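You operate a simulated robot arm through the tools that you are given. There is no shell and no other tool. Be economical: measure what you need, move in short steps, check, and stop when the job is done.

The job below is to be done with a simulated robot arm. You get a single attempt, and the scene is never put back.

TASK
Slide the brown bun under the icing press, fit the plunger, ice it.
Fine: bun in the middle of the steel slide; push till the green band stands at the barrel's rim; leave the other bun.

It is judged by the outcome, as a careful person would: the job done as asked, and still so three seconds after it is handed in. It fails if anything else is knocked over, pushed out of place, dropped, spilled or broken.

THE ROBOT
A 7-joint arm with a two-finger parallel gripper, fixed in place. Base frame: the origin is at the foot of the arm, x ahead of it, y to its left, z up; the work surface is at about z = 0. Lengths are in m, angles in degrees, forces in N, time in s.
With the tool pointing down near the work surface it reaches from about 0.22 to 0.58 m from the base axis. Its first joint turns from -66.0 to 66.0 degrees. Payload 2.5 kg.
Tool frame: the origin (TCP) lies between the finger pads and is the grasp point; the fingertips stand 0.023 m ahead of it; z points along the fingers, y is the line along which they close. The gripper opens to 0.094 m. The fingers are 0.038 m wide and 0.01 m thick; the gripper's body (0.054 by 0.096 m) begins 0.039 m behind the TCP.
Orientation is told as [roll, pitch, yaw] about the base's x, y, z axes, in that order, counted from this pose: with the fingers straight down and closing along the base's y, the tool's x points along the base's -x, its y along +y and its z along -z.

THE INTERFACE
- The arm moves only by the tool play_rows. Its argument "moves" is a list of rows, each a list of 7 numbers: the shift along the base's x, y, z in cm, then the turn, a rotation vector about the base's x, y, z in degrees, then the finger opening in cm, from 0 to 9.4. In form: [[tx, ty, tz, wx, wy, wz, gripper], ...]. A call has 1 to 12 rows; each row shifts and turns the commanded pose from where the row before left it. A row lasts 0.2 s, in which the tool goes at most 0.05 m and 8.6 degrees; a call with a longer step from one row to the next is refused whole, and so is a gripper value outside its range. A pose out of reach is approached as far as the arm can. The call stops where the force on the tool passes 40 N (or 10 N more than at its start, if that is more) or the arm is blocked; 0.2 s more then pass. The fingers move at their own pace (about 0.108 m/s each) and stop on an object; they squeeze with about 28 N. The grip force told is the motor's: it shows also when the fingers shut on nothing. Time passes only in rows, and 0.2 s behind the last, so rows that do not move let the fingers close. The reply holds the time, the measured pose of the TCP, the force on the tool along the base axes, the opening and the grip force, in the units named above and with some noise, with the torque about the TCP (base axes, N m) and any sound that the robot's microphone picked up.
- Cameras (640 x 400 px; columns grow to the right, rows downward): "scene" is fixed at [0.0913, -0.3903, 0.5602]; the picture's right is [0.97, -0.23, 0.00], its down [-0.10, -0.42, -0.90] and it looks along [0.20, 0.88, -0.43] (base axes); focal length 298 px, centre (320, 200). "wrist" rides on the gripper at [0.086, 0.016, -0.075] in the tool frame; the picture's right is [-0.18, 0.98, 0.00], its down [-0.58, -0.11, -0.81] and it looks along [-0.79, -0.15, 0.59] (tool axes); focal length 243 px, centre (320, 200). There is no depth. A picture from a camera that has moved, and an enlarged one, comes with that camera's place and axes in the base frame and with its lens.
- grab_frame(camera): a new picture of that camera. No time passes.
- enlarge(camera, box): a new picture of the part [left, top, right, bottom] of that camera's present view, enlarged. No time passes.
- close_job(): hands the job in; it is judged then, once.

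Work in short steps. Places have to be worked out from the pictures, the camera data and where the tool is seen: move nearer, look again, correct. Check each grasp and each placing, and mend what went wrong. You have 120 turns and 76 pictures in all, those below and enlarged ones among them. Open the gripper and draw the arm clear of the work before you hand the job in, unless the task says otherwise; then end with one line.

The tools are called after "Request:" by a JSON object that holds its "fn" and its "kwargs". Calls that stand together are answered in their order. play_rows: Moves the arm, as the interface text tells. Its arguments: {"type":"object","properties":{"moves":{"type":"array"}},"required":["moves"]} The other tools are called the same way: grab_frame (camera) takes a picture; enlarge (camera, box) takes an enlarged picture of a part of a camera's view; close_job () hands the job in.

At the start:

```text
time_s: 0.0
eef_pos: [0.3355, 0.0547, 0.4532]
orientation: [0.0, 0.0, 0.0]
force: [0.1, -0.4, -0.7]
wrist_torque: [0.03, 0.02, 0.0]
grip_width: 0.094
gripper_force: 0.0
```

scene: 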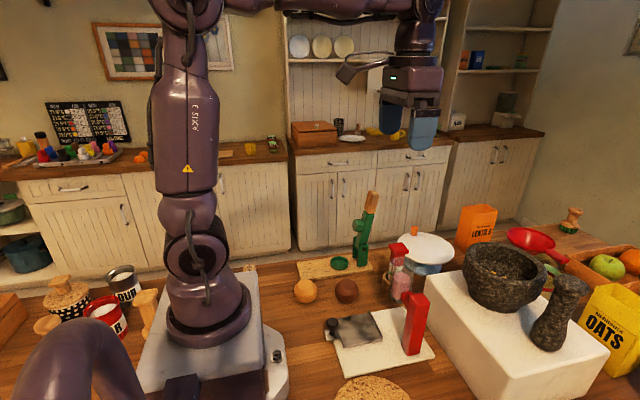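
wrist: 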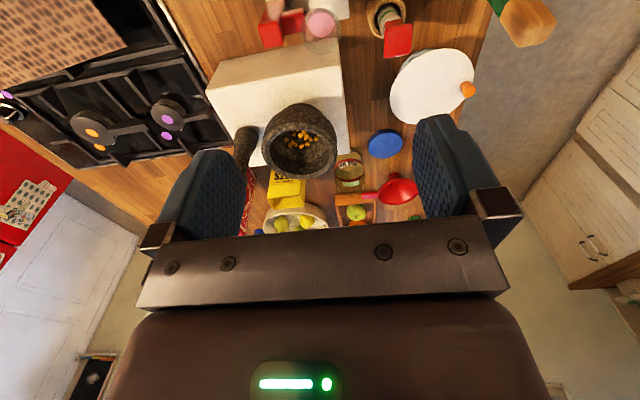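

The first pictures are coarse, so I enlarge the work area to recognise the press, slide, plunger and buns.

Request:
{"fn": "enlarge", "kwargs": {"camera": "scene", "box": [280, 180, 460, 390]}}

Request:
{"fn": "enlarge", "kwargs": {"camera": "wrist", "box": [200, 0, 580, 140]}}

```text
1.90 times, centred on (370, 285) of scene
camera zoom: at [0.0913, -0.3903, 0.5602], right [0.97, -0.23, 0.0], down [-0.1, -0.42, -0.9], along [0.2, 0.88, -0.43], focal length 568 px, centre (225, 38)
```

zoom: 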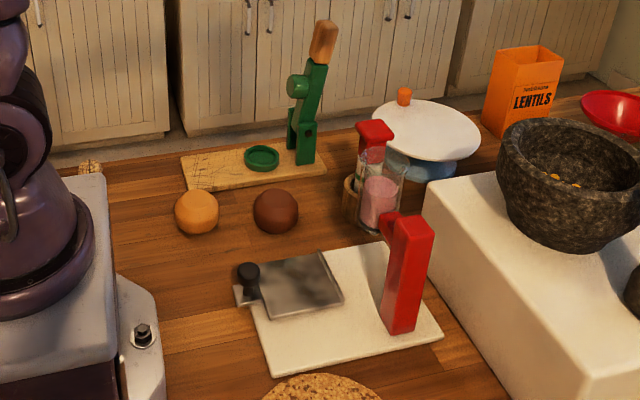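

```text
1.68 times, centred on (390, 70) of wrist
camera zoom: at [0.2503, 0.0706, 0.5279], right [0.18, 0.98, 0.0], down [0.58, -0.11, 0.81], along [0.79, -0.15, -0.59], focal length 409 px, centre (202, 419)
```

zoom: 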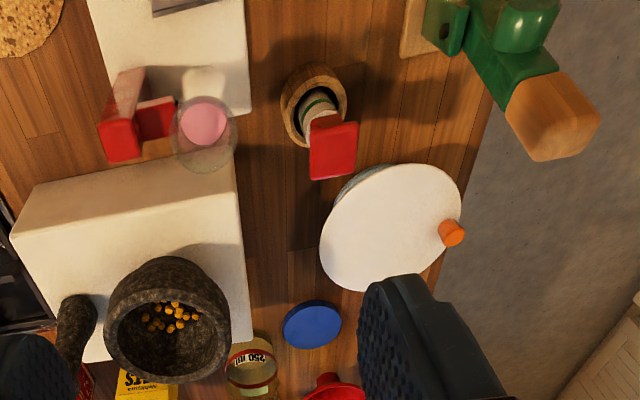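

The press is the white base with the red post; the slide with a black knob points toward the arm, and the red plunger stands in a wooden cup. I tilt the wrist camera downward to see it from above.

Request:
{"fn": "play_rows", "kwargs": {"moves": [[-1, 0, 0, 0, 7, 0, 9.4], [-1, 0, 0, 0, 7, 0, 9.4], [-1, 0, 0, 0, 7, 0, 9.4], [-1, 0, 0, 0, 7, 0, 9.4], [-1, 0, 0, 0, 7, 0, 9.4]]}}

Request:
{"fn": "grab_frame", "kwargs": {"camera": "wrist"}}

```text
time_s: 1.2
eef_pos: [0.2888, 0.0547, 0.4467]
orientation: [-0.3, 33.6, -0.3]
force: [-0.3, 0.3, 0.0]
wrist_torque: [-0.02, -0.02, 0.02]
grip_width: 0.0939
gripper_force: 0.0
out of reach, approached as far as the arm can: row 5
```

```text
71 pictures are left
camera wrist: at [0.2582, 0.0723, 0.5569], right [0.15, 0.98, -0.11], down [0.93, -0.11, 0.35], along [0.33, -0.15, -0.93], focal length 243 px, centre (320, 200)
```

wrist: 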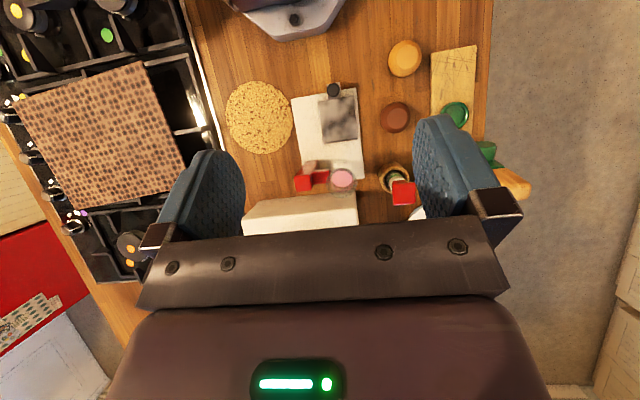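

Good overhead view; I enlarge the press region to measure.

Request:
{"fn": "enlarge", "kwargs": {"camera": "wrist", "box": [270, 60, 430, 215]}}

```text
2.58 times, centred on (350, 138) of wrist
camera zoom: at [0.2582, 0.0723, 0.5569], right [0.15, 0.98, -0.11], down [0.93, -0.11, 0.35], along [0.33, -0.15, -0.93], focal length 626 px, centre (243, 361)
```

zoom: 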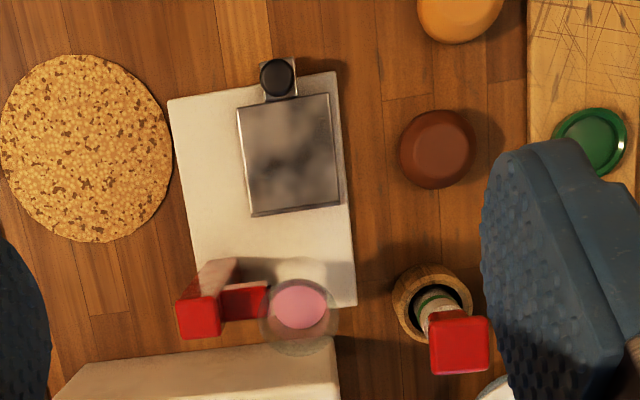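

Plate spans about x 0.235–0.32, y 0.014–0.088 (centre ≈(0.278, 0.051)). Now a closer look at barrel, plunger and bun from the scene side.

Request:
{"fn": "enlarge", "kwargs": {"camera": "scene", "box": [370, 235, 450, 360]}}

Request:
{"fn": "enlarge", "kwargs": {"camera": "scene", "box": [280, 260, 400, 350]}}

Request:
{"fn": "enlarge", "kwargs": {"camera": "wrist", "box": [285, 140, 425, 220]}}

```text
3.20 times, centred on (410, 298) of scene
camera zoom: at [0.0913, -0.3903, 0.5602], right [0.97, -0.23, 0.0], down [-0.1, -0.42, -0.9], along [0.2, 0.88, -0.43], focal length 955 px, centre (32, -112)
```

zoom: 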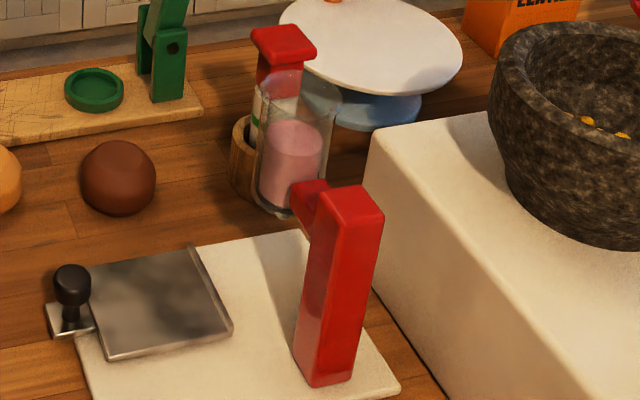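

```text
4.44 times, centred on (340, 305) of scene
camera zoom: at [0.0913, -0.3903, 0.5602], right [0.97, -0.23, 0.0], down [-0.1, -0.42, -0.9], along [0.2, 0.88, -0.43], focal length 1326 px, centre (231, -267)
```

zoom: 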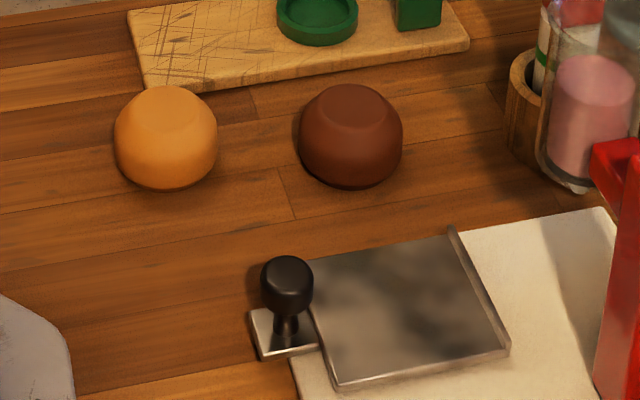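

```text
4.57 times, centred on (355, 180) of wrist
camera zoom: at [0.2582, 0.0723, 0.5569], right [0.15, 0.98, -0.11], down [0.93, -0.11, 0.35], along [0.33, -0.15, -0.93], focal length 1109 px, centre (160, 291)
```

zoom: 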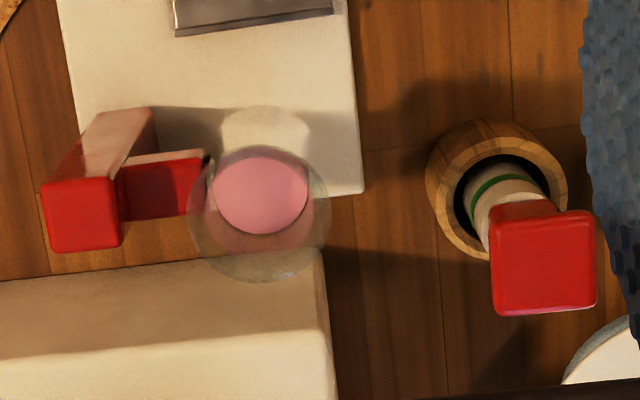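

Estimates: brown bun (0.287, 0.165), Ø0.06; barrel axis ≈(0.367, 0.050), rim z≈0.18; plunger ≈(0.408, 0.152). I level the tool and move above the bun.

Request:
{"fn": "play_rows", "kwargs": {"moves": [[0, 3, -1, 0, -7, 0, 9.4], [0, 3, -2, 0, -7, 0, 9.4], [0, 3, -4, 0, -7, 0, 9.4], [0, 2, -4, 0, -7, 0, 9.4], [0, 0, -4, 0, -7, 0, 9.4], [0, 0, -4, 0, 0, 0, 9.4], [0, 0, -4, 0, 0, 0, 9.4], [0, 0, -4, 0, 0, 0, 9.4]]}}

Request:
{"fn": "grab_frame", "kwargs": {"camera": "scene"}}

Request:
{"fn": "grab_frame", "kwargs": {"camera": "wrist"}}

```text
time_s: 3.0
eef_pos: [0.2906, 0.1628, 0.1749]
orientation: [0.0, -0.1, -0.1]
force: [-0.1, 0.5, -0.5]
wrist_torque: [-0.02, 0.02, -0.03]
grip_width: 0.0939
gripper_force: 0.0
```

```text
66 pictures are left
```

scene: 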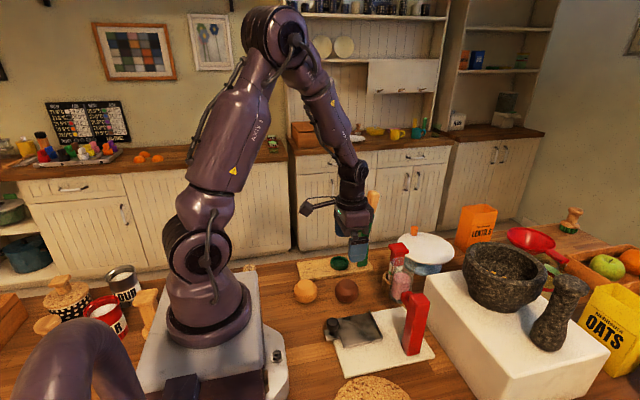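

```text
65 pictures are left
camera wrist: at [0.2049, 0.178, 0.2499], right [0.19, 0.98, 0.0], down [0.58, -0.11, 0.81], along [0.79, -0.15, -0.59], focal length 243 px, centre (320, 200)
```

wrist: 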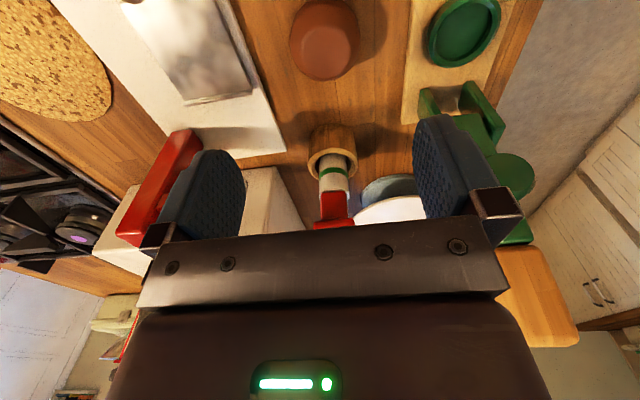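

Bun re-measured at (0.287, 0.166). I descend around it with fingertips about 9 mm off the table.

Request:
{"fn": "play_rows", "kwargs": {"moves": [[-0.3, 0.3, -4, 0, 0, 0, 9.4], [0, 0, -4, 0, 0, 0, 9.4], [0, 0, -3.5, 0, 0, 0, 9.4], [0, 0, -2.6, 0, 0, 0, 9.4]]}}

Request:
{"fn": "enlarge", "kwargs": {"camera": "scene", "box": [280, 230, 440, 350]}}

Request:
{"fn": "grab_frame", "kwargs": {"camera": "wrist"}}

```text
time_s: 4.0
eef_pos: [0.2852, 0.1673, 0.0374]
orientation: [0.0, 0.0, 0.0]
force: [0.3, 0.4, 0.2]
wrist_torque: [0.0, 0.01, 0.0]
grip_width: 0.094
gripper_force: 0.0
```

```text
3.33 times, centred on (360, 290) of scene
camera zoom: at [0.0913, -0.3903, 0.5602], right [0.97, -0.23, 0.0], down [-0.1, -0.42, -0.9], along [0.2, 0.88, -0.43], focal length 995 px, centre (187, -100)
```

zoom: 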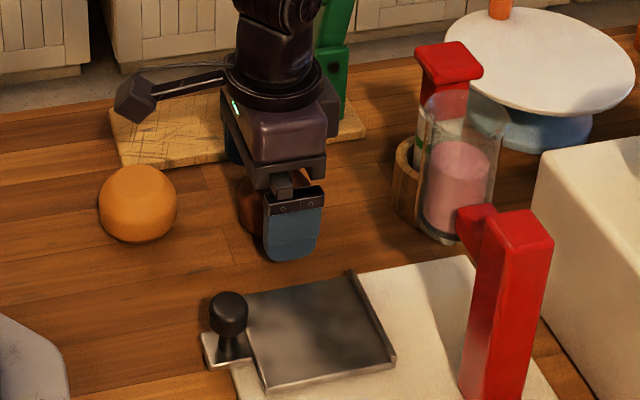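

```text
63 pictures are left
camera wrist: at [0.1994, 0.1837, 0.1107], right [0.18, 0.98, 0.0], down [0.58, -0.11, 0.81], along [0.79, -0.15, -0.59], focal length 243 px, centre (320, 200)
```

wrist: 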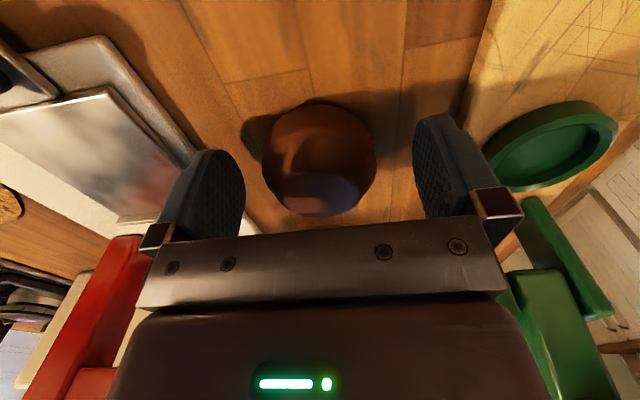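

The bun is centred between the fingers. I lower a last 5 mm and close.

Request:
{"fn": "play_rows", "kwargs": {"moves": [[0, 0, -0.5, 0, 0, 0, 9.4], [0, 0, 0, 0, 0, 0, 5.0], [0, 0, 0, 0, 0, 0, 4.5], [0, 0, 0, 0, 0, 0, 4.5]]}}

```text
time_s: 5.0
eef_pos: [0.2851, 0.1667, 0.0312]
orientation: [0.0, 0.0, 0.0]
force: [0.7, 0.4, 0.3]
wrist_torque: [0.02, 0.04, -0.02]
grip_width: 0.0588
gripper_force: 27.6
```

Held at 0.0588 m. Lift 8 cm and carry over the slide.

Request:
{"fn": "play_rows", "kwargs": {"moves": [[0, 0, 2, 0, 0, 0, 4.5], [0, 0, 3, 0, 0, 0, 4.5], [0, 0, 3, 0, 0, 0, 4.5], [-0.2, -3, 0, 0, 0, 0, 4.5], [-0.2, -3, 0, 0, 0, 0, 4.5], [-0.2, -3, 0, 0, 0, 0, 4.5], [-0.1, -2.6, 0, 0, 0, 0, 4.5], [0, 0, 0, 0, 0, 0, 4.5]]}}

Request:
{"fn": "enlarge", "kwargs": {"camera": "scene", "box": [300, 230, 440, 370]}}

Request:
{"fn": "grab_frame", "kwargs": {"camera": "wrist"}}

```text
time_s: 6.8
eef_pos: [0.278, 0.0558, 0.109]
orientation: [0.0, 0.0, 0.0]
force: [0.1, -0.3, -0.4]
wrist_torque: [0.01, 0.01, 0.0]
grip_width: 0.0587
gripper_force: 27.8
```

```text
2.86 times, centred on (370, 300) of scene
camera zoom: at [0.0913, -0.3903, 0.5602], right [0.97, -0.23, 0.0], down [-0.1, -0.42, -0.9], along [0.2, 0.88, -0.43], focal length 852 px, centre (177, -86)
```

zoom: 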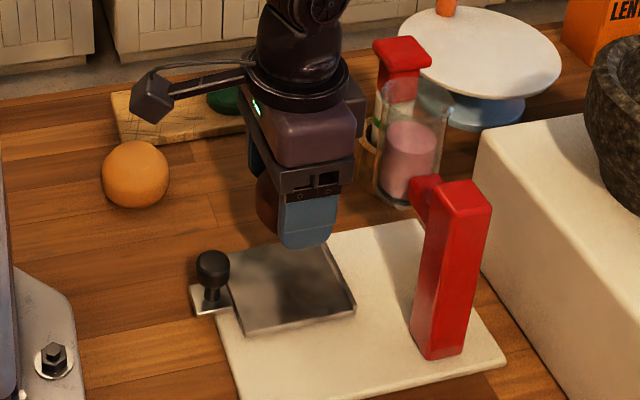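

```text
61 pictures are left
camera wrist: at [0.1929, 0.0703, 0.1839], right [0.18, 0.98, 0.0], down [0.58, -0.11, 0.81], along [0.79, -0.15, -0.59], focal length 243 px, centre (320, 200)
```

wrist: 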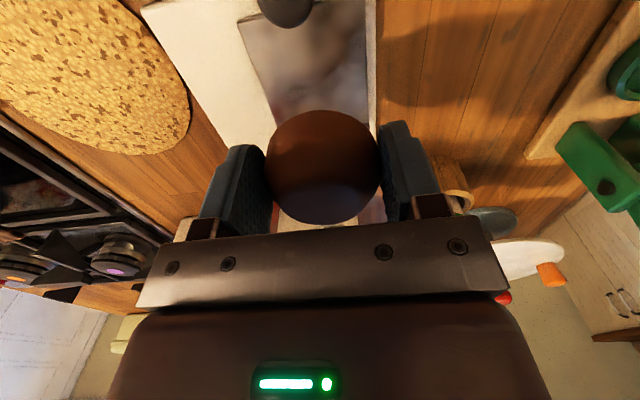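

Bun sits centred at the TCP; plate centre ≈(0.2777, 0.0515). Shift 4 mm in y and lower until close to contact.

Request:
{"fn": "play_rows", "kwargs": {"moves": [[0, -0.4, -2, 0, 0, 0, 4.5], [0, 0, -2, 0, 0, 0, 4.5], [0, 0, -1.2, 0, 0, 0, 4.5], [0, 0, 0, 0, 0, 0, 4.5]]}}

Request:
{"fn": "enlarge", "kwargs": {"camera": "scene", "box": [310, 270, 410, 370]}}

```text
time_s: 7.8
eef_pos: [0.2784, 0.0486, 0.059]
orientation: [0.0, 0.0, 0.0]
force: [-0.3, 0.6, -0.4]
wrist_torque: [-0.02, 0.0, 0.01]
grip_width: 0.0589
gripper_force: 27.9
```

```text
4.00 times, centred on (360, 320) of scene
camera zoom: at [0.0913, -0.3903, 0.5602], right [0.97, -0.23, 0.0], down [-0.1, -0.42, -0.9], along [0.2, 0.88, -0.43], focal length 1194 px, centre (160, -280)
```

zoom: 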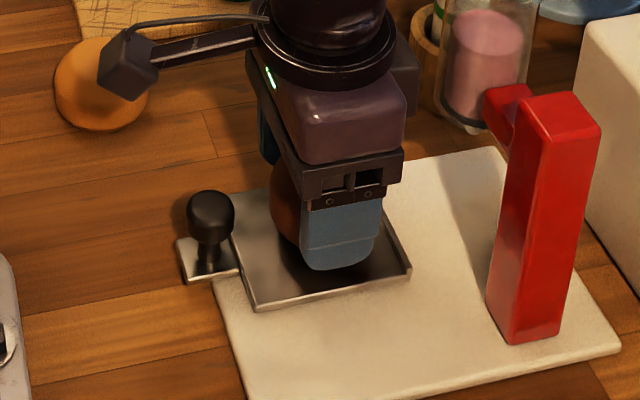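

Still about 1 cm above the plate. I lower in small steps watching the force.

Request:
{"fn": "play_rows", "kwargs": {"moves": [[0, 0.15, -0.4, 0, 0, 0, 4.5], [0, 0, -0.3, 0, 0, 0, 4.5], [0, 0, 0, 0, 0, 0, 4.5]]}}

Request:
{"fn": "grab_frame", "kwargs": {"camera": "wrist"}}

```text
time_s: 8.6
eef_pos: [0.2786, 0.0509, 0.0512]
orientation: [0.0, 0.1, 0.0]
force: [1.1, -0.4, -0.9]
wrist_torque: [-0.02, -0.02, 0.02]
grip_width: 0.0588
gripper_force: 27.6
```

```text
59 pictures are left
camera wrist: at [0.1935, 0.0664, 0.1266], right [0.18, 0.98, 0.0], down [0.58, -0.11, 0.81], along [0.79, -0.15, -0.59], focal length 243 px, centre (320, 200)
```

wrist: 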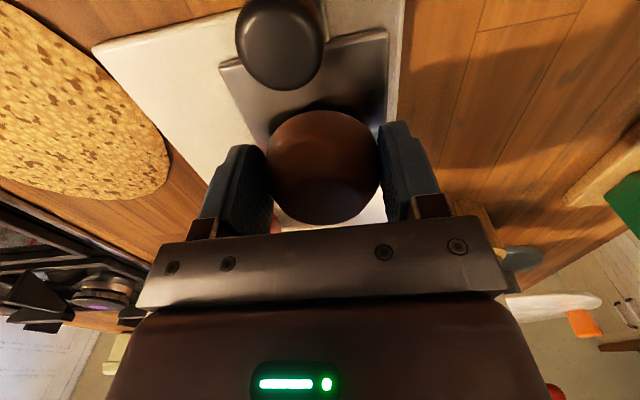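

Bun is on the plate's centre line (edges y≈0.0144 and 0.085). Continue lowering in mm steps to contact.

Request:
{"fn": "play_rows", "kwargs": {"moves": [[0, 0, -0.2, 0, 0, 0, 4.5], [0, 0, -0.15, 0, 0, 0, 4.5], [0, 0, 0, 0, 0, 0, 4.5]]}}

```text
time_s: 9.4
eef_pos: [0.2798, 0.0501, 0.0487]
orientation: [0.0, 0.0, 0.0]
force: [0.5, 0.2, -0.2]
wrist_torque: [-0.02, 0.0, 0.02]
grip_width: 0.0588
gripper_force: 27.8
```

No contact yet; a bit further, nudging x back 1 mm.

Request:
{"fn": "play_rows", "kwargs": {"moves": [[-0.1, 0, -0.15, 0, 0, 0, 4.5], [0, 0, -0.15, 0, 0, 0, 4.5], [0, 0, 0, 0, 0, 0, 4.5]]}}

Request:
{"fn": "enlarge", "kwargs": {"camera": "scene", "box": [330, 290, 390, 350]}}

```text
time_s: 10.2
eef_pos: [0.2799, 0.0511, 0.0463]
orientation: [0.0, -0.2, 0.0]
force: [1.1, 1.4, 19.0]
wrist_torque: [-0.02, -0.13, 0.03]
grip_width: 0.0587
gripper_force: 28.1
```

```text
6.67 times, centred on (360, 320) of scene
camera zoom: at [0.0912, -0.3903, 0.5602], right [0.97, -0.23, 0.0], down [-0.1, -0.42, -0.9], along [0.2, 0.88, -0.43], focal length 1989 px, centre (53, -600)
```

zoom: 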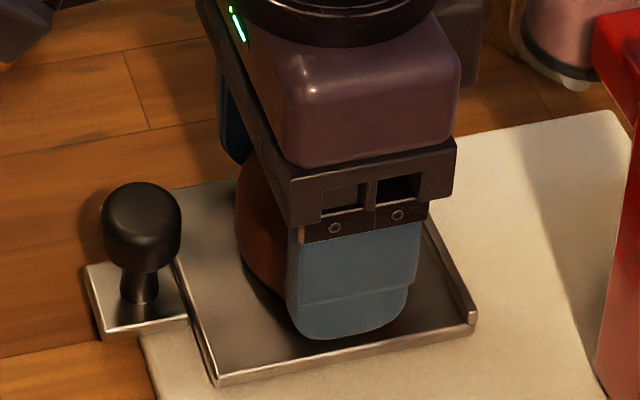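

Contact (19 N). Ease off 1 mm, release gently and rise.

Request:
{"fn": "play_rows", "kwargs": {"moves": [[-0.1, 0, 0.15, 0, 0, 0, 4.5], [0, 0, 0, 0, 0, 0, 6.5], [0, 0, 0, 0, 0, 0, 7.6], [0, 0, 2, 0, 0, 0, 7.6], [0, 0, 3, 0, 0, 0, 7.6], [0, 0, 4, 0, 0, 0, 7.6], [-1, 0, 5, 0, 0, 0, 7.6], [-1, 0, 5, 0, 0, 0, 7.6]]}}

Request:
{"fn": "enlarge", "kwargs": {"camera": "scene", "box": [310, 270, 410, 370]}}

Request:
{"fn": "grab_frame", "kwargs": {"camera": "wrist"}}

```text
refused: row 7 steps farther than a row can; nothing moved
```

```text
4.00 times, centred on (360, 320) of scene
camera zoom: at [0.0912, -0.3903, 0.5602], right [0.97, -0.23, 0.0], down [-0.1, -0.42, -0.9], along [0.2, 0.88, -0.43], focal length 1194 px, centre (160, -280)
```

zoom: 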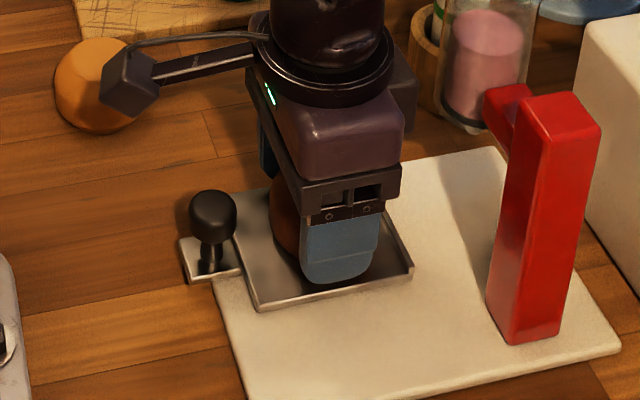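

```text
56 pictures are left
camera wrist: at [0.1939, 0.0664, 0.1203], right [0.18, 0.98, 0.0], down [0.58, -0.11, 0.81], along [0.79, -0.15, -0.59], focal length 243 px, centre (320, 200)
```

wrist: 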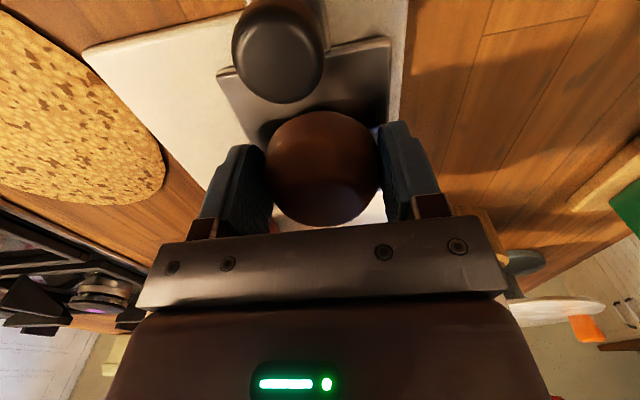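

The call was refused because one step was just over the limit; nothing moved. I repeat it with smaller steps.

Request:
{"fn": "play_rows", "kwargs": {"moves": [[-0.1, 0, 0.15, 0, 0, 0, 4.5], [0, 0, 0, 0, 0, 0, 6.5], [0, 0, 0, 0, 0, 0, 7.6], [0, 0, 2, 0, 0, 0, 7.6], [0, 0, 3, 0, 0, 0, 7.6], [0, 0, 4, 0, 0, 0, 7.6], [-1, 0, 4, 0, 0, 0, 7.6], [-1, 0, 4, 0, 0, 0, 7.6], [-1, 0, 4, 0, 0, 0, 7.6]]}}

Request:
{"fn": "enlarge", "kwargs": {"camera": "scene", "box": [310, 270, 410, 370]}}

Request:
{"fn": "enlarge", "kwargs": {"camera": "wrist", "box": [200, 0, 440, 150]}}

```text
time_s: 12.2
eef_pos: [0.2462, 0.049, 0.2583]
orientation: [-0.1, 0.0, -0.1]
force: [0.9, 0.8, 0.2]
wrist_torque: [0.03, -0.02, 0.02]
grip_width: 0.0762
gripper_force: 0.1
```

```text
4.00 times, centred on (360, 320) of scene
camera zoom: at [0.0913, -0.3903, 0.5602], right [0.97, -0.23, 0.0], down [-0.1, -0.42, -0.9], along [0.2, 0.88, -0.43], focal length 1194 px, centre (160, -280)
```

zoom: 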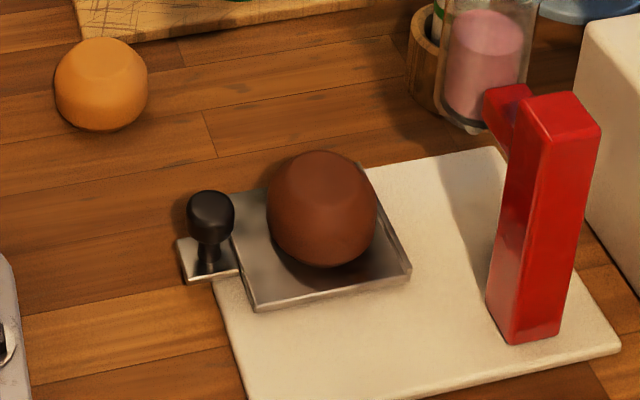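

```text
2.67 times, centred on (320, 75) of wrist
camera zoom: at [0.1603, 0.0652, 0.3326], right [0.18, 0.98, 0.0], down [0.58, -0.11, 0.81], along [0.79, -0.15, -0.59], focal length 647 px, centre (320, 533)
```

zoom: 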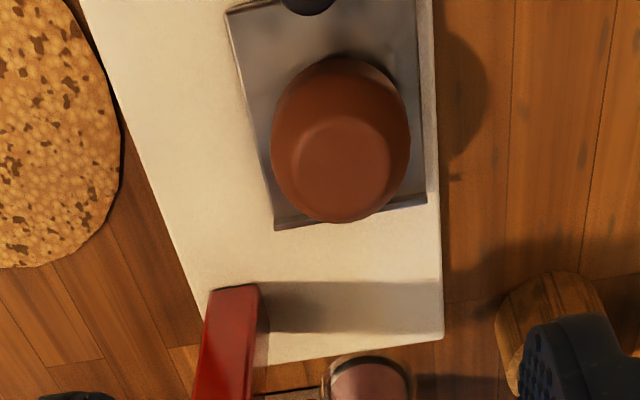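

Bun stands centred (≈(0.2795, 0.051) versus plate centre (0.280, 0.0495)). Knob ≈(0.2175, 0.049), head z≈0.045–0.065; I go down over it at the reach limit.

Request:
{"fn": "play_rows", "kwargs": {"moves": [[-0.8, 0, -4, 0, 0, 0, 6], [-0.8, 0, -4, 0, 0, 0, 6], [-0.8, 0, -4, 0, 0, 0, 6], [0, 0, -4, 0, 0, 0, 6], [0, 0, -1.5, 0, 0, 0, 6], [0, 0, 0, 0, 0, 0, 6]]}}

Request:
{"fn": "enlarge", "kwargs": {"camera": "scene", "box": [290, 230, 410, 370]}}

Request:
{"fn": "grab_frame", "kwargs": {"camera": "wrist"}}

```text
time_s: 13.6
eef_pos: [0.2226, 0.0508, 0.0848]
orientation: [0.0, 0.0, 0.0]
force: [0.3, 0.1, -0.5]
wrist_torque: [-0.02, -0.01, -0.02]
grip_width: 0.06
gripper_force: 0.0
```

```text
2.86 times, centred on (350, 300) of scene
camera zoom: at [0.0913, -0.3903, 0.5602], right [0.97, -0.23, 0.0], down [-0.1, -0.42, -0.9], along [0.2, 0.88, -0.43], focal length 852 px, centre (234, -86)
```

zoom: 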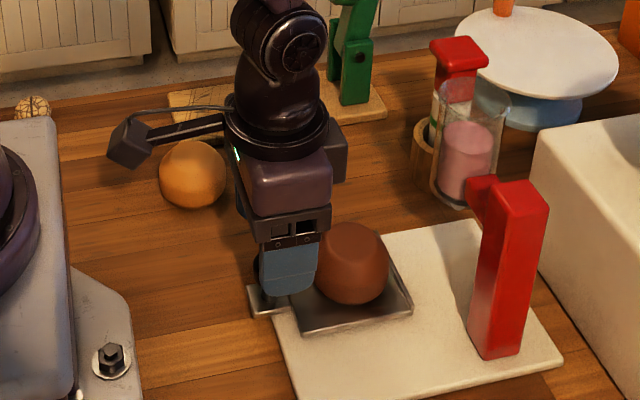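

```text
52 pictures are left
camera wrist: at [0.1372, 0.0653, 0.1591], right [0.18, 0.98, 0.0], down [0.58, -0.11, 0.81], along [0.79, -0.15, -0.59], focal length 243 px, centre (320, 200)
```

wrist: 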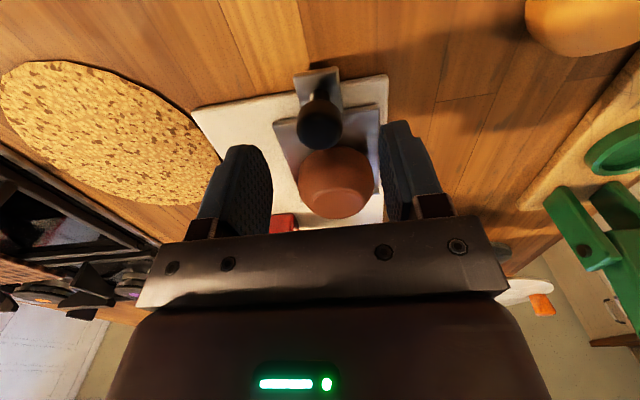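

Reach at x=0.2226 holds; knob is slightly further back. I go to x≈0.216 and down to z≈0.057.

Request:
{"fn": "play_rows", "kwargs": {"moves": [[-0.6, 0, -1, 0, 0, 0, 6], [0, 0, -1.7, 0, 0, 0, 6], [0, 0, 0, 0, 0, 0, 6]]}}

Request:
{"fn": "grab_frame", "kwargs": {"camera": "wrist"}}

Request:
{"fn": "enlarge", "kwargs": {"camera": "scene", "box": [310, 270, 410, 370]}}

```text
time_s: 14.4
eef_pos: [0.2149, 0.0502, 0.0558]
orientation: [0.1, 0.0, 0.0]
force: [0.7, -0.9, -0.2]
wrist_torque: [0.0, -0.01, 0.01]
grip_width: 0.06
gripper_force: 0.1
```

```text
51 pictures are left
camera wrist: at [0.1308, 0.0664, 0.1308], right [0.18, 0.98, 0.0], down [0.58, -0.11, 0.81], along [0.79, -0.15, -0.59], focal length 243 px, centre (320, 200)
```

wrist: 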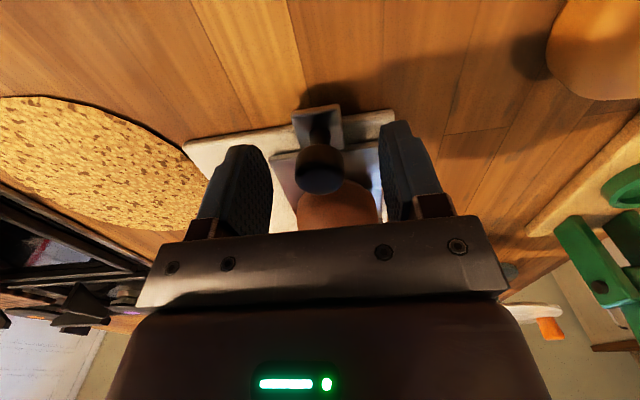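

```text
4.00 times, centred on (360, 320) of scene
camera zoom: at [0.0913, -0.3903, 0.5602], right [0.97, -0.23, 0.0], down [-0.1, -0.42, -0.9], along [0.2, 0.88, -0.43], focal length 1194 px, centre (160, -280)
```

zoom: 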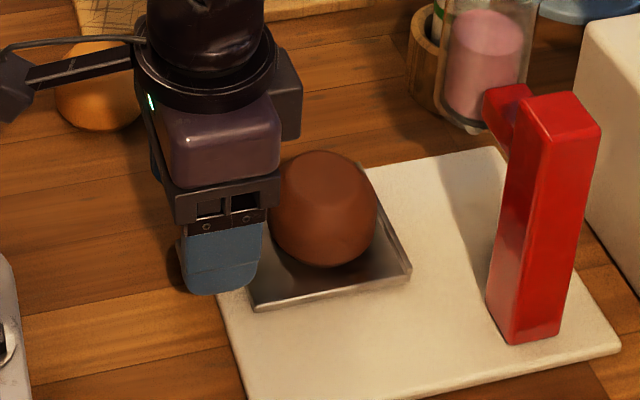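

Knob lies between the fingers. Close on it gently and check.

Request:
{"fn": "play_rows", "kwargs": {"moves": [[0, 0, 0, 0, 0, 0, 4], [0, 0, 0, 0, 0, 0, 2], [0, 0, 0, 0, 0, 0, 1.5], [0, 0, 0, 0, 0, 0, 1.5]]}}

```text
time_s: 15.4
eef_pos: [0.2166, 0.0499, 0.0564]
orientation: [-0.1, -0.1, -0.2]
force: [1.7, -14.5, -5.4]
wrist_torque: [-0.24, -0.13, -0.13]
grip_width: 0.0249
gripper_force: 45.0
```

Gripped at 25 mm with a little side load; I shift 1 mm in −y and pull the slide 3.5 cm in +x slowly.

Request:
{"fn": "play_rows", "kwargs": {"moves": [[0, -0.15, 0, 0, 0, 0, 1.5], [0.2, 0, 0, 0, 0, 0, 1.5], [0.4, 0, 0, 0, 0, 0, 1.5], [0.5, 0, 0, 0, 0, 0, 1.5], [0.5, 0, 0, 0, 0, 0, 1.5], [0.5, 0, 0, 0, 0, 0, 1.5], [0.5, 0, 0, 0, 0, 0, 1.5], [0.5, 0, 0, 0, 0, 0, 1.5], [0.3, 0, 0, 0, 0, 0, 1.5], [0.1, 0, 0, 0, 0, 0, 1.5]]}}

Request:
{"fn": "enlarge", "kwargs": {"camera": "scene", "box": [310, 250, 430, 370]}}

```text
time_s: 17.6
eef_pos: [0.2509, 0.0499, 0.0553]
orientation: [0.0, 0.0, 0.0]
force: [-0.3, 15.1, 27.8]
wrist_torque: [0.36, 0.19, 0.15]
grip_width: 0.025
gripper_force: 45.1
```

```text
3.33 times, centred on (370, 310) of scene
camera zoom: at [0.0912, -0.3903, 0.5602], right [0.97, -0.23, 0.0], down [-0.1, -0.42, -0.9], along [0.2, 0.88, -0.43], focal length 995 px, centre (153, -167)
```

zoom: 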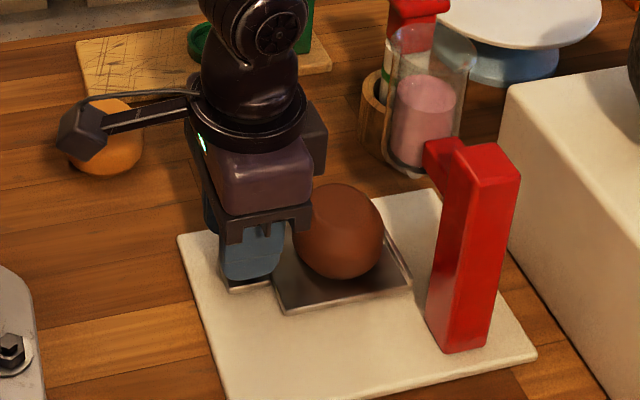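

Slide moved 3.5 cm with the bun riding on it. To keep the hand clear of the barrel at the end, I regrip 1 cm further back on the knob and remove the side/down load.

Request:
{"fn": "play_rows", "kwargs": {"moves": [[0, 0.07, 0.15, 0, 0, 0, 1.5], [0, 0, 0, 0, 0, 0, 3.5], [0, 0, 0.1, 0, 0, 0, 4.2], [-1, 0, 0, 0, 0, 0, 4.2], [0, 0, 0, 0, 0, 0, 2.5], [0, 0, 0, 0, 0, 0, 1.5], [0, 0, 0, 0, 0, 0, 1.5]]}}

Request:
{"fn": "grab_frame", "kwargs": {"camera": "wrist"}}

```text
time_s: 19.2
eef_pos: [0.2423, 0.0504, 0.0573]
orientation: [0.1, 0.0, 0.2]
force: [1.3, 20.8, -9.3]
wrist_torque: [0.34, 0.03, 0.3]
grip_width: 0.0248
gripper_force: 44.9
```

```text
48 pictures are left
camera wrist: at [0.1565, 0.0648, 0.1326], right [0.18, 0.98, 0.0], down [0.58, -0.11, 0.81], along [0.79, -0.14, -0.59], focal length 243 px, centre (320, 200)
```

wrist: 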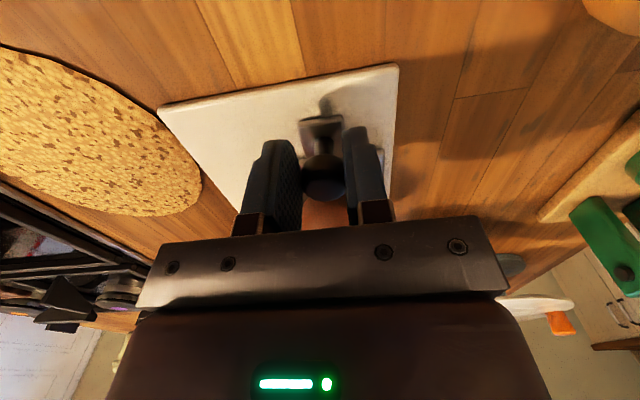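

Grip is good with a residual +y load. Shift 1 mm +y and slide a further 4.4 cm.

Request:
{"fn": "play_rows", "kwargs": {"moves": [[0, 0.1, -0.05, 0, 0, 0, 1.5], [0.3, 0, 0, 0, 0, 0, 1.5], [0.5, 0, 0, 0, 0, 0, 1.5], [0.5, 0, 0, 0, 0, 0, 1.5], [0.5, 0, 0, 0, 0, 0, 1.5], [0.5, 0, 0, 0, 0, 0, 1.5], [0.5, 0, 0, 0, 0, 0, 1.5], [0.5, 0, 0, 0, 0, 0, 1.5], [0.5, 0, 0, 0, 0, 0, 1.5], [0.4, 0, 0, 0, 0, 0, 1.5], [0.2, 0, 0, 0, 0, 0, 1.5]]}}

Request:
{"fn": "enlarge", "kwargs": {"camera": "scene", "box": [340, 240, 440, 360]}}

```text
time_s: 21.6
eef_pos: [0.2855, 0.0505, 0.0566]
orientation: [-0.1, 0.2, -0.1]
force: [0.0, -8.0, -18.2]
wrist_torque: [-0.1, -0.37, -0.17]
grip_width: 0.0249
gripper_force: 45.2
```

```text
3.33 times, centred on (390, 300) of scene
camera zoom: at [0.0914, -0.3903, 0.5602], right [0.97, -0.23, 0.0], down [-0.1, -0.42, -0.9], along [0.2, 0.88, -0.43], focal length 995 px, centre (87, -133)
```

zoom: 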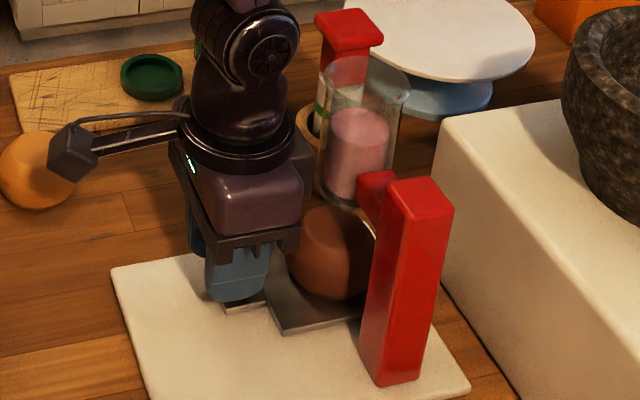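

About 1 cm remains (bun at x≈0.357 versus barrel ≈0.367). I continue in small steps watching for the end stop.

Request:
{"fn": "play_rows", "kwargs": {"moves": [[0, 0, -0.1, 0, 0, 0, 1.5], [0.2, 0, 0, 0, 0, 0, 1.5], [0.2, 0, 0, 0, 0, 0, 1.5], [0.2, 0, 0, 0, 0, 0, 1.5], [0.2, 0, 0, 0, 0, 0, 1.5], [0, 0, 0, 0, 0, 0, 1.5]]}}

Request:
{"fn": "enlarge", "kwargs": {"camera": "scene", "box": [340, 240, 440, 360]}}

Request:
{"fn": "grab_frame", "kwargs": {"camera": "wrist"}}

```text
time_s: 23.0
eef_pos: [0.2929, 0.0492, 0.0561]
orientation: [-0.1, 0.2, -0.2]
force: [-10.9, -17.8, 26.7]
wrist_torque: [-0.41, -0.09, -0.3]
grip_width: 0.0249
gripper_force: 45.0
```

```text
3.33 times, centred on (390, 300) of scene
camera zoom: at [0.0912, -0.3903, 0.5602], right [0.97, -0.23, 0.0], down [-0.1, -0.42, -0.9], along [0.2, 0.88, -0.43], focal length 995 px, centre (87, -133)
```

zoom: 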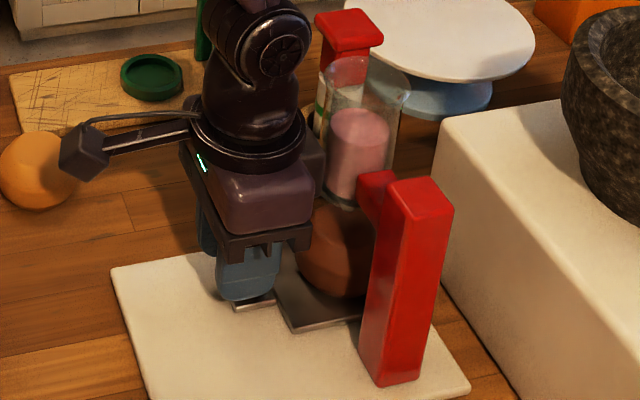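

```text
45 pictures are left
camera wrist: at [0.208, 0.0657, 0.1305], right [0.19, 0.98, 0.0], down [0.58, -0.11, 0.8], along [0.79, -0.15, -0.59], focal length 243 px, centre (320, 200)
```

wrist: 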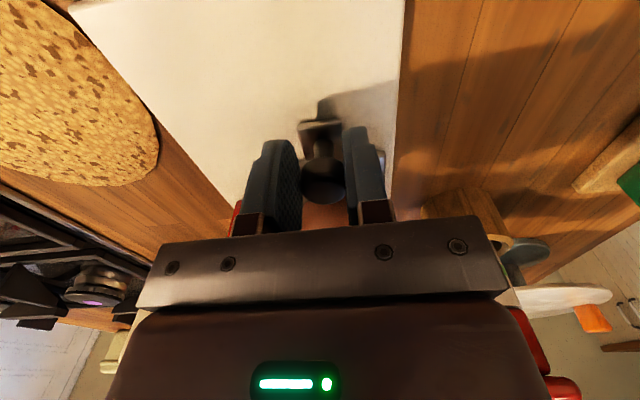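

An x reaction of −11 N appears, perhaps the end stop. I ease the vertical/side load and push 2 mm more to test.

Request:
{"fn": "play_rows", "kwargs": {"moves": [[0, -0.05, 0.1, 0, 0, 0, 1.5], [0.1, 0, 0, 0, 0, 0, 1.5], [0.1, 0, 0, 0, 0, 0, 1.5], [0, 0, 0, 0, 0, 0, 1.5]]}}

```text
time_s: 24.0
eef_pos: [0.2946, 0.0499, 0.0551]
orientation: [0.0, 0.3, 0.2]
force: [-16.6, -10.0, 7.4]
wrist_torque: [-0.17, -0.2, -0.16]
grip_width: 0.025
gripper_force: 45.6
```

Request:
{"fn": "play_rows", "kwargs": {"moves": [[0.1, 0, 0, 0, 0, 0, 1.5], [0.1, 0, 0, 0, 0, 0, 1.5], [0, 0, 0, 0, 0, 0, 1.5]]}}

Request:
{"fn": "enlarge", "kwargs": {"camera": "scene", "box": [340, 240, 440, 360]}}

```text
time_s: 24.8
eef_pos: [0.2943, 0.0505, 0.0559]
orientation: [0.0, 0.4, 0.0]
force: [-22.1, -3.1, -2.2]
wrist_torque: [-0.04, 0.03, -0.06]
grip_width: 0.025
gripper_force: 44.4
```

```text
3.33 times, centred on (390, 300) of scene
camera zoom: at [0.0913, -0.3903, 0.5602], right [0.97, -0.23, 0.0], down [-0.1, -0.42, -0.9], along [0.2, 0.88, -0.43], focal length 995 px, centre (87, -133)
```

zoom: 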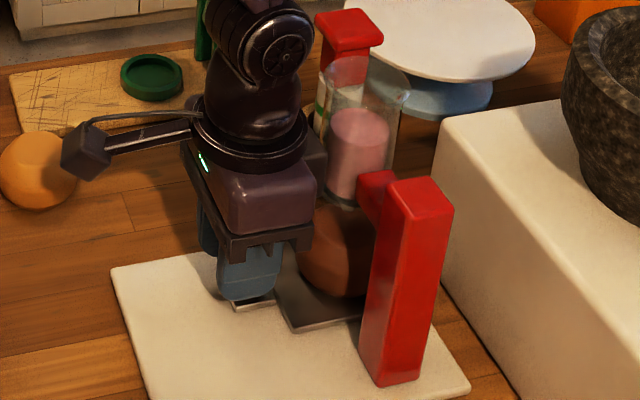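

Force rises without motion: the slide is at its end stop and the base has not shifted. Relax, open and retreat upward and back.

Request:
{"fn": "play_rows", "kwargs": {"moves": [[-0.35, 0, 0, 0, 0, 0, 1.5], [0, 0, 0, 0, 0, 0, 3.5], [0, 0, 0, 0, 0, 0, 5], [-0.5, 0, 1, 0, 0, 0, 5], [-1, 0, 2, 0, 0, 0, 5], [-1, 0, 3, 0, 0, 0, 5], [-1, 0, 4, 0, 0, 0, 5], [-1, 0, 4, 0, 0, 0, 5], [-1, 0, 4, 0, 0, 0, 5], [0, 0, 4, 0, 0, 0, 5]]}}

Request:
{"fn": "enlarge", "kwargs": {"camera": "scene", "box": [350, 230, 440, 350]}}

Request:
{"fn": "enlarge", "kwargs": {"camera": "wrist", "box": [200, 0, 440, 150]}}

```text
time_s: 27.0
eef_pos: [0.2399, 0.0502, 0.2797]
orientation: [0.0, 0.0, 0.0]
force: [0.3, 0.0, 0.9]
wrist_torque: [0.02, 0.02, 0.0]
grip_width: 0.0501
gripper_force: 0.1
```

```text
3.33 times, centred on (395, 290) of scene
camera zoom: at [0.0913, -0.3903, 0.5602], right [0.97, -0.23, 0.0], down [-0.1, -0.42, -0.9], along [0.2, 0.88, -0.43], focal length 995 px, centre (70, -100)
```

zoom: 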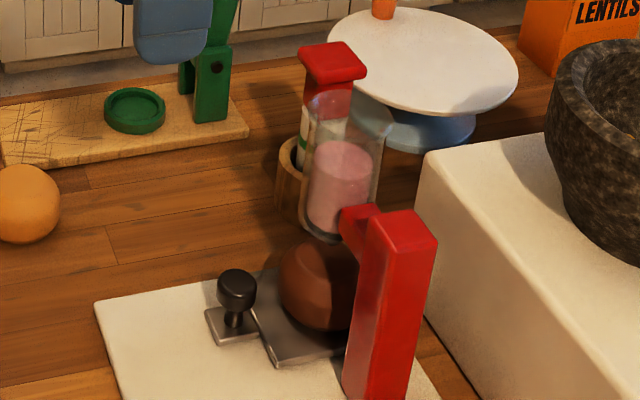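

```text
2.67 times, centred on (320, 75) of wrist
camera zoom: at [0.1543, 0.0658, 0.354], right [0.18, 0.98, 0.0], down [0.58, -0.11, 0.81], along [0.79, -0.15, -0.59], focal length 647 px, centre (320, 533)
```

zoom: 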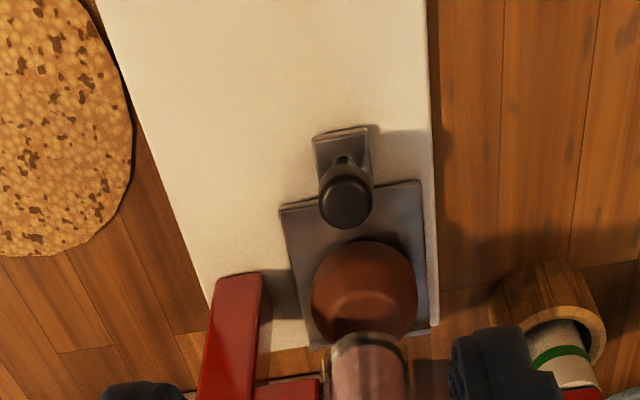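

Slide and bun are under the barrel. Now I measure the barrel rim and plunger accurately with tight enlargements.

Request:
{"fn": "enlarge", "kwargs": {"camera": "scene", "box": [380, 235, 425, 315]}}

Request:
{"fn": "grab_frame", "kwargs": {"camera": "wrist"}}

```text
5.00 times, centred on (402, 275) of scene
camera zoom: at [0.0913, -0.3903, 0.5602], right [0.97, -0.23, 0.0], down [-0.1, -0.42, -0.9], along [0.2, 0.88, -0.43], focal length 1492 px, centre (-92, -175)
```

zoom: 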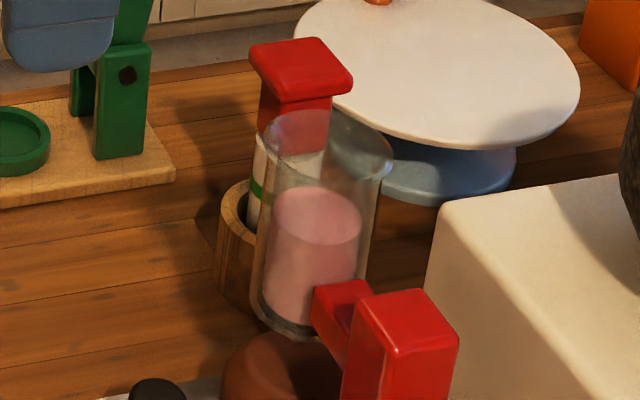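

```text
40 pictures are left
camera wrist: at [0.1543, 0.0658, 0.354], right [0.18, 0.98, 0.0], down [0.58, -0.11, 0.81], along [0.79, -0.15, -0.59], focal length 243 px, centre (320, 200)
```

wrist: 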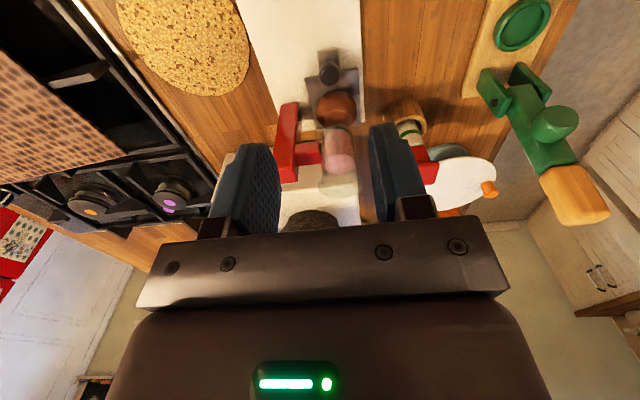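

Barrel axis ≈(0.366, 0.0505), rim z≈0.18. Now move up beside the plunger for a close look at its handle.

Request:
{"fn": "play_rows", "kwargs": {"moves": [[2.5, 2.5, 0.5, 0, 0, 0, 9], [2.5, 2.5, 0, 0, 0, 0, 9], [2, 2.5, 0, 0, 0, 0, 9], [2, 2.5, 0, 0, 0, 0, 9], [0, 0, 0, 0, 0, 0, 9]]}}

Request:
{"fn": "enlarge", "kwargs": {"camera": "wrist", "box": [240, 0, 420, 200]}}

Request:
{"fn": "enlarge", "kwargs": {"camera": "scene", "box": [370, 220, 440, 320]}}

```text
time_s: 28.2
eef_pos: [0.3301, 0.147, 0.282]
orientation: [0.0, 0.0, 0.1]
force: [0.3, 0.5, -0.5]
wrist_torque: [-0.02, 0.0, -0.02]
grip_width: 0.09
gripper_force: 0.1
```

```text
2.00 times, centred on (330, 100) of wrist
camera zoom: at [0.2457, 0.1631, 0.3556], right [0.18, 0.98, 0.0], down [0.58, -0.11, 0.81], along [0.79, -0.15, -0.59], focal length 485 px, centre (300, 400)
```

zoom: 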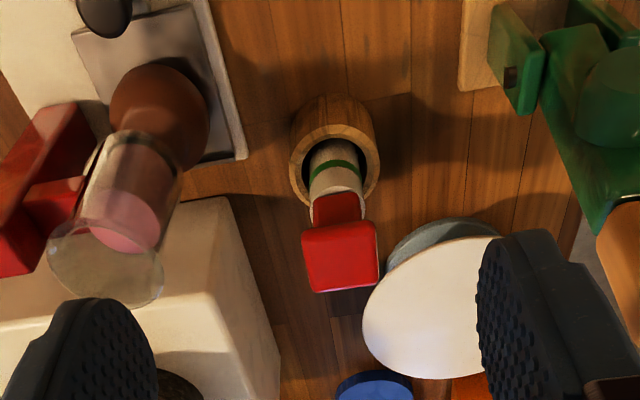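

```text
4.00 times, centred on (405, 270) of scene
camera zoom: at [0.0913, -0.3903, 0.5602], right [0.97, -0.23, 0.0], down [-0.1, -0.42, -0.9], along [0.2, 0.88, -0.43], focal length 1194 px, centre (-20, -80)
```

zoom: 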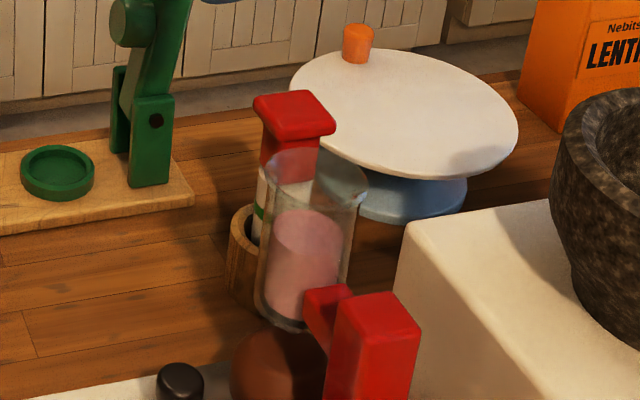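

The plunger cap is 0.04 m square, axis-aligned, centre ≈(0.406, 0.154), top z≈0.147. I move above it and then look again before descending.

Request:
{"fn": "play_rows", "kwargs": {"moves": [[2.5, 0.4, -1, 0, 0, 0, 7], [2.5, 0.3, -1, 0, 0, 0, 7], [2.5, 0, -2, 0, 0, 0, 7], [0, 0, -2.2, 0, 0, 0, 7], [0, 0, 0, 0, 0, 0, 7]]}}

Request:
{"fn": "grab_frame", "kwargs": {"camera": "wrist"}}

Request:
{"fn": "enlarge", "kwargs": {"camera": "scene", "box": [360, 200, 450, 310]}}

```text
time_s: 29.4
eef_pos: [0.4017, 0.1556, 0.2194]
orientation: [-0.1, 0.0, 0.0]
force: [-0.9, 0.7, -0.2]
wrist_torque: [0.0, -0.01, 0.01]
grip_width: 0.0699
gripper_force: 0.1
```

```text
37 pictures are left
camera wrist: at [0.3171, 0.1714, 0.2934], right [0.18, 0.98, 0.0], down [0.58, -0.11, 0.81], along [0.79, -0.15, -0.59], focal length 243 px, centre (320, 200)
```

wrist: 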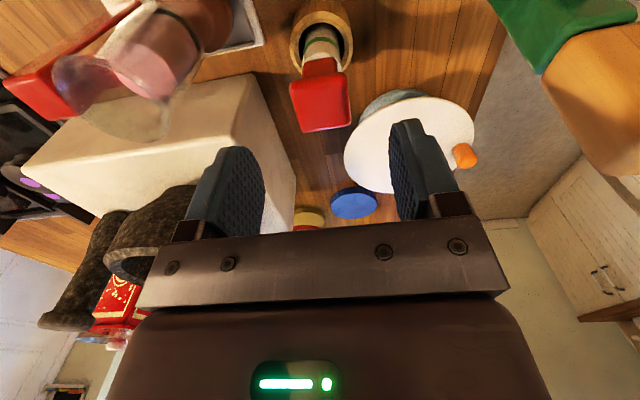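

```text
3.64 times, centred on (405, 255) of scene
camera zoom: at [0.0913, -0.3903, 0.5602], right [0.97, -0.23, 0.0], down [-0.1, -0.42, -0.9], along [0.2, 0.88, -0.43], focal length 1085 px, centre (11, 0)
```

zoom: 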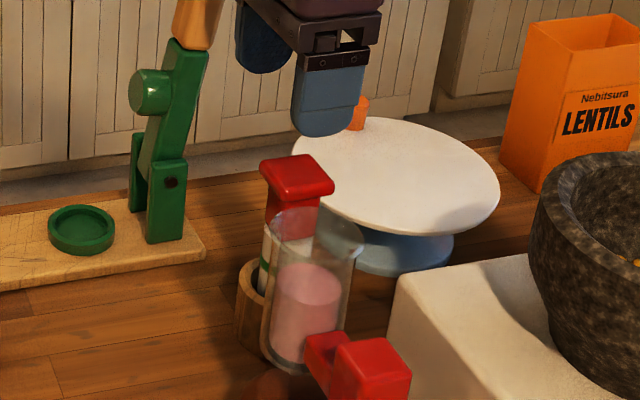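

Cap centre now (0.408, 0.1545). Align and descend to z≈0.135.

Request:
{"fn": "play_rows", "kwargs": {"moves": [[0.5, -0.1, -3, 0, 0, 0, 7], [0, 0, -3, 0, 0, 0, 7], [0, 0, -2.3, 0, 0, 0, 7], [0, 0, 0, 0, 0, 0, 7]]}}

Request:
{"fn": "grab_frame", "kwargs": {"camera": "wrist"}}

Request:
{"fn": "enlarge", "kwargs": {"camera": "scene", "box": [360, 210, 450, 310]}}

```text
time_s: 30.4
eef_pos: [0.4075, 0.1559, 0.1343]
orientation: [0.0, -0.1, 0.0]
force: [-0.3, 0.3, 0.3]
wrist_torque: [-0.02, -0.03, 0.01]
grip_width: 0.07
gripper_force: 0.1
```

```text
35 pictures are left
camera wrist: at [0.3218, 0.1713, 0.2094], right [0.18, 0.98, 0.0], down [0.58, -0.11, 0.81], along [0.79, -0.15, -0.59], focal length 243 px, centre (320, 200)
```

wrist: 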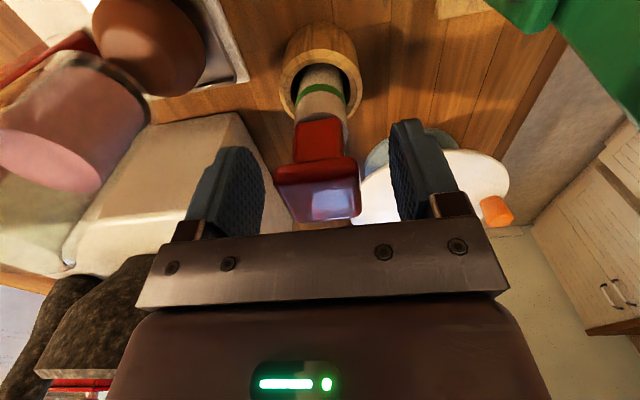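

```text
4.00 times, centred on (405, 260) of scene
camera zoom: at [0.0913, -0.3903, 0.5602], right [0.97, -0.23, 0.0], down [-0.1, -0.42, -0.9], along [0.2, 0.88, -0.43], focal length 1194 px, centre (-20, -40)
```

zoom: 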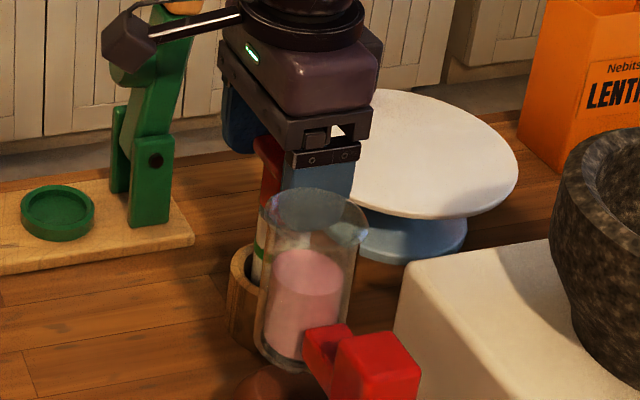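

Cap lies between the pads. Close on it.

Request:
{"fn": "play_rows", "kwargs": {"moves": [[0, -0.1, 0, 0, 0, 0, 5], [0, 0, 0, 0, 0, 0, 3.2], [0, 0, 0, 0, 0, 0, 3], [0, 0, 0, 0, 0, 0, 3]]}}

Request:
{"fn": "grab_frame", "kwargs": {"camera": "wrist"}}

```text
time_s: 31.4
eef_pos: [0.4088, 0.1555, 0.1355]
orientation: [0.0, 0.0, 0.0]
force: [0.3, -0.5, 0.2]
wrist_torque: [0.0, 0.02, 0.03]
grip_width: 0.0395
gripper_force: 28.4
```

```text
33 pictures are left
camera wrist: at [0.3228, 0.1708, 0.2105], right [0.18, 0.98, 0.0], down [0.58, -0.11, 0.81], along [0.79, -0.15, -0.59], focal length 243 px, centre (320, 200)
```

wrist: 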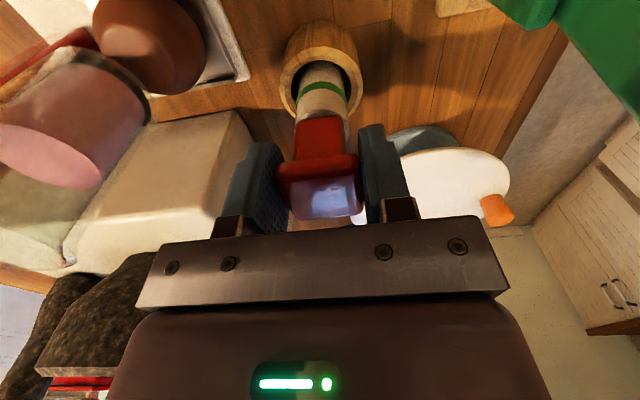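

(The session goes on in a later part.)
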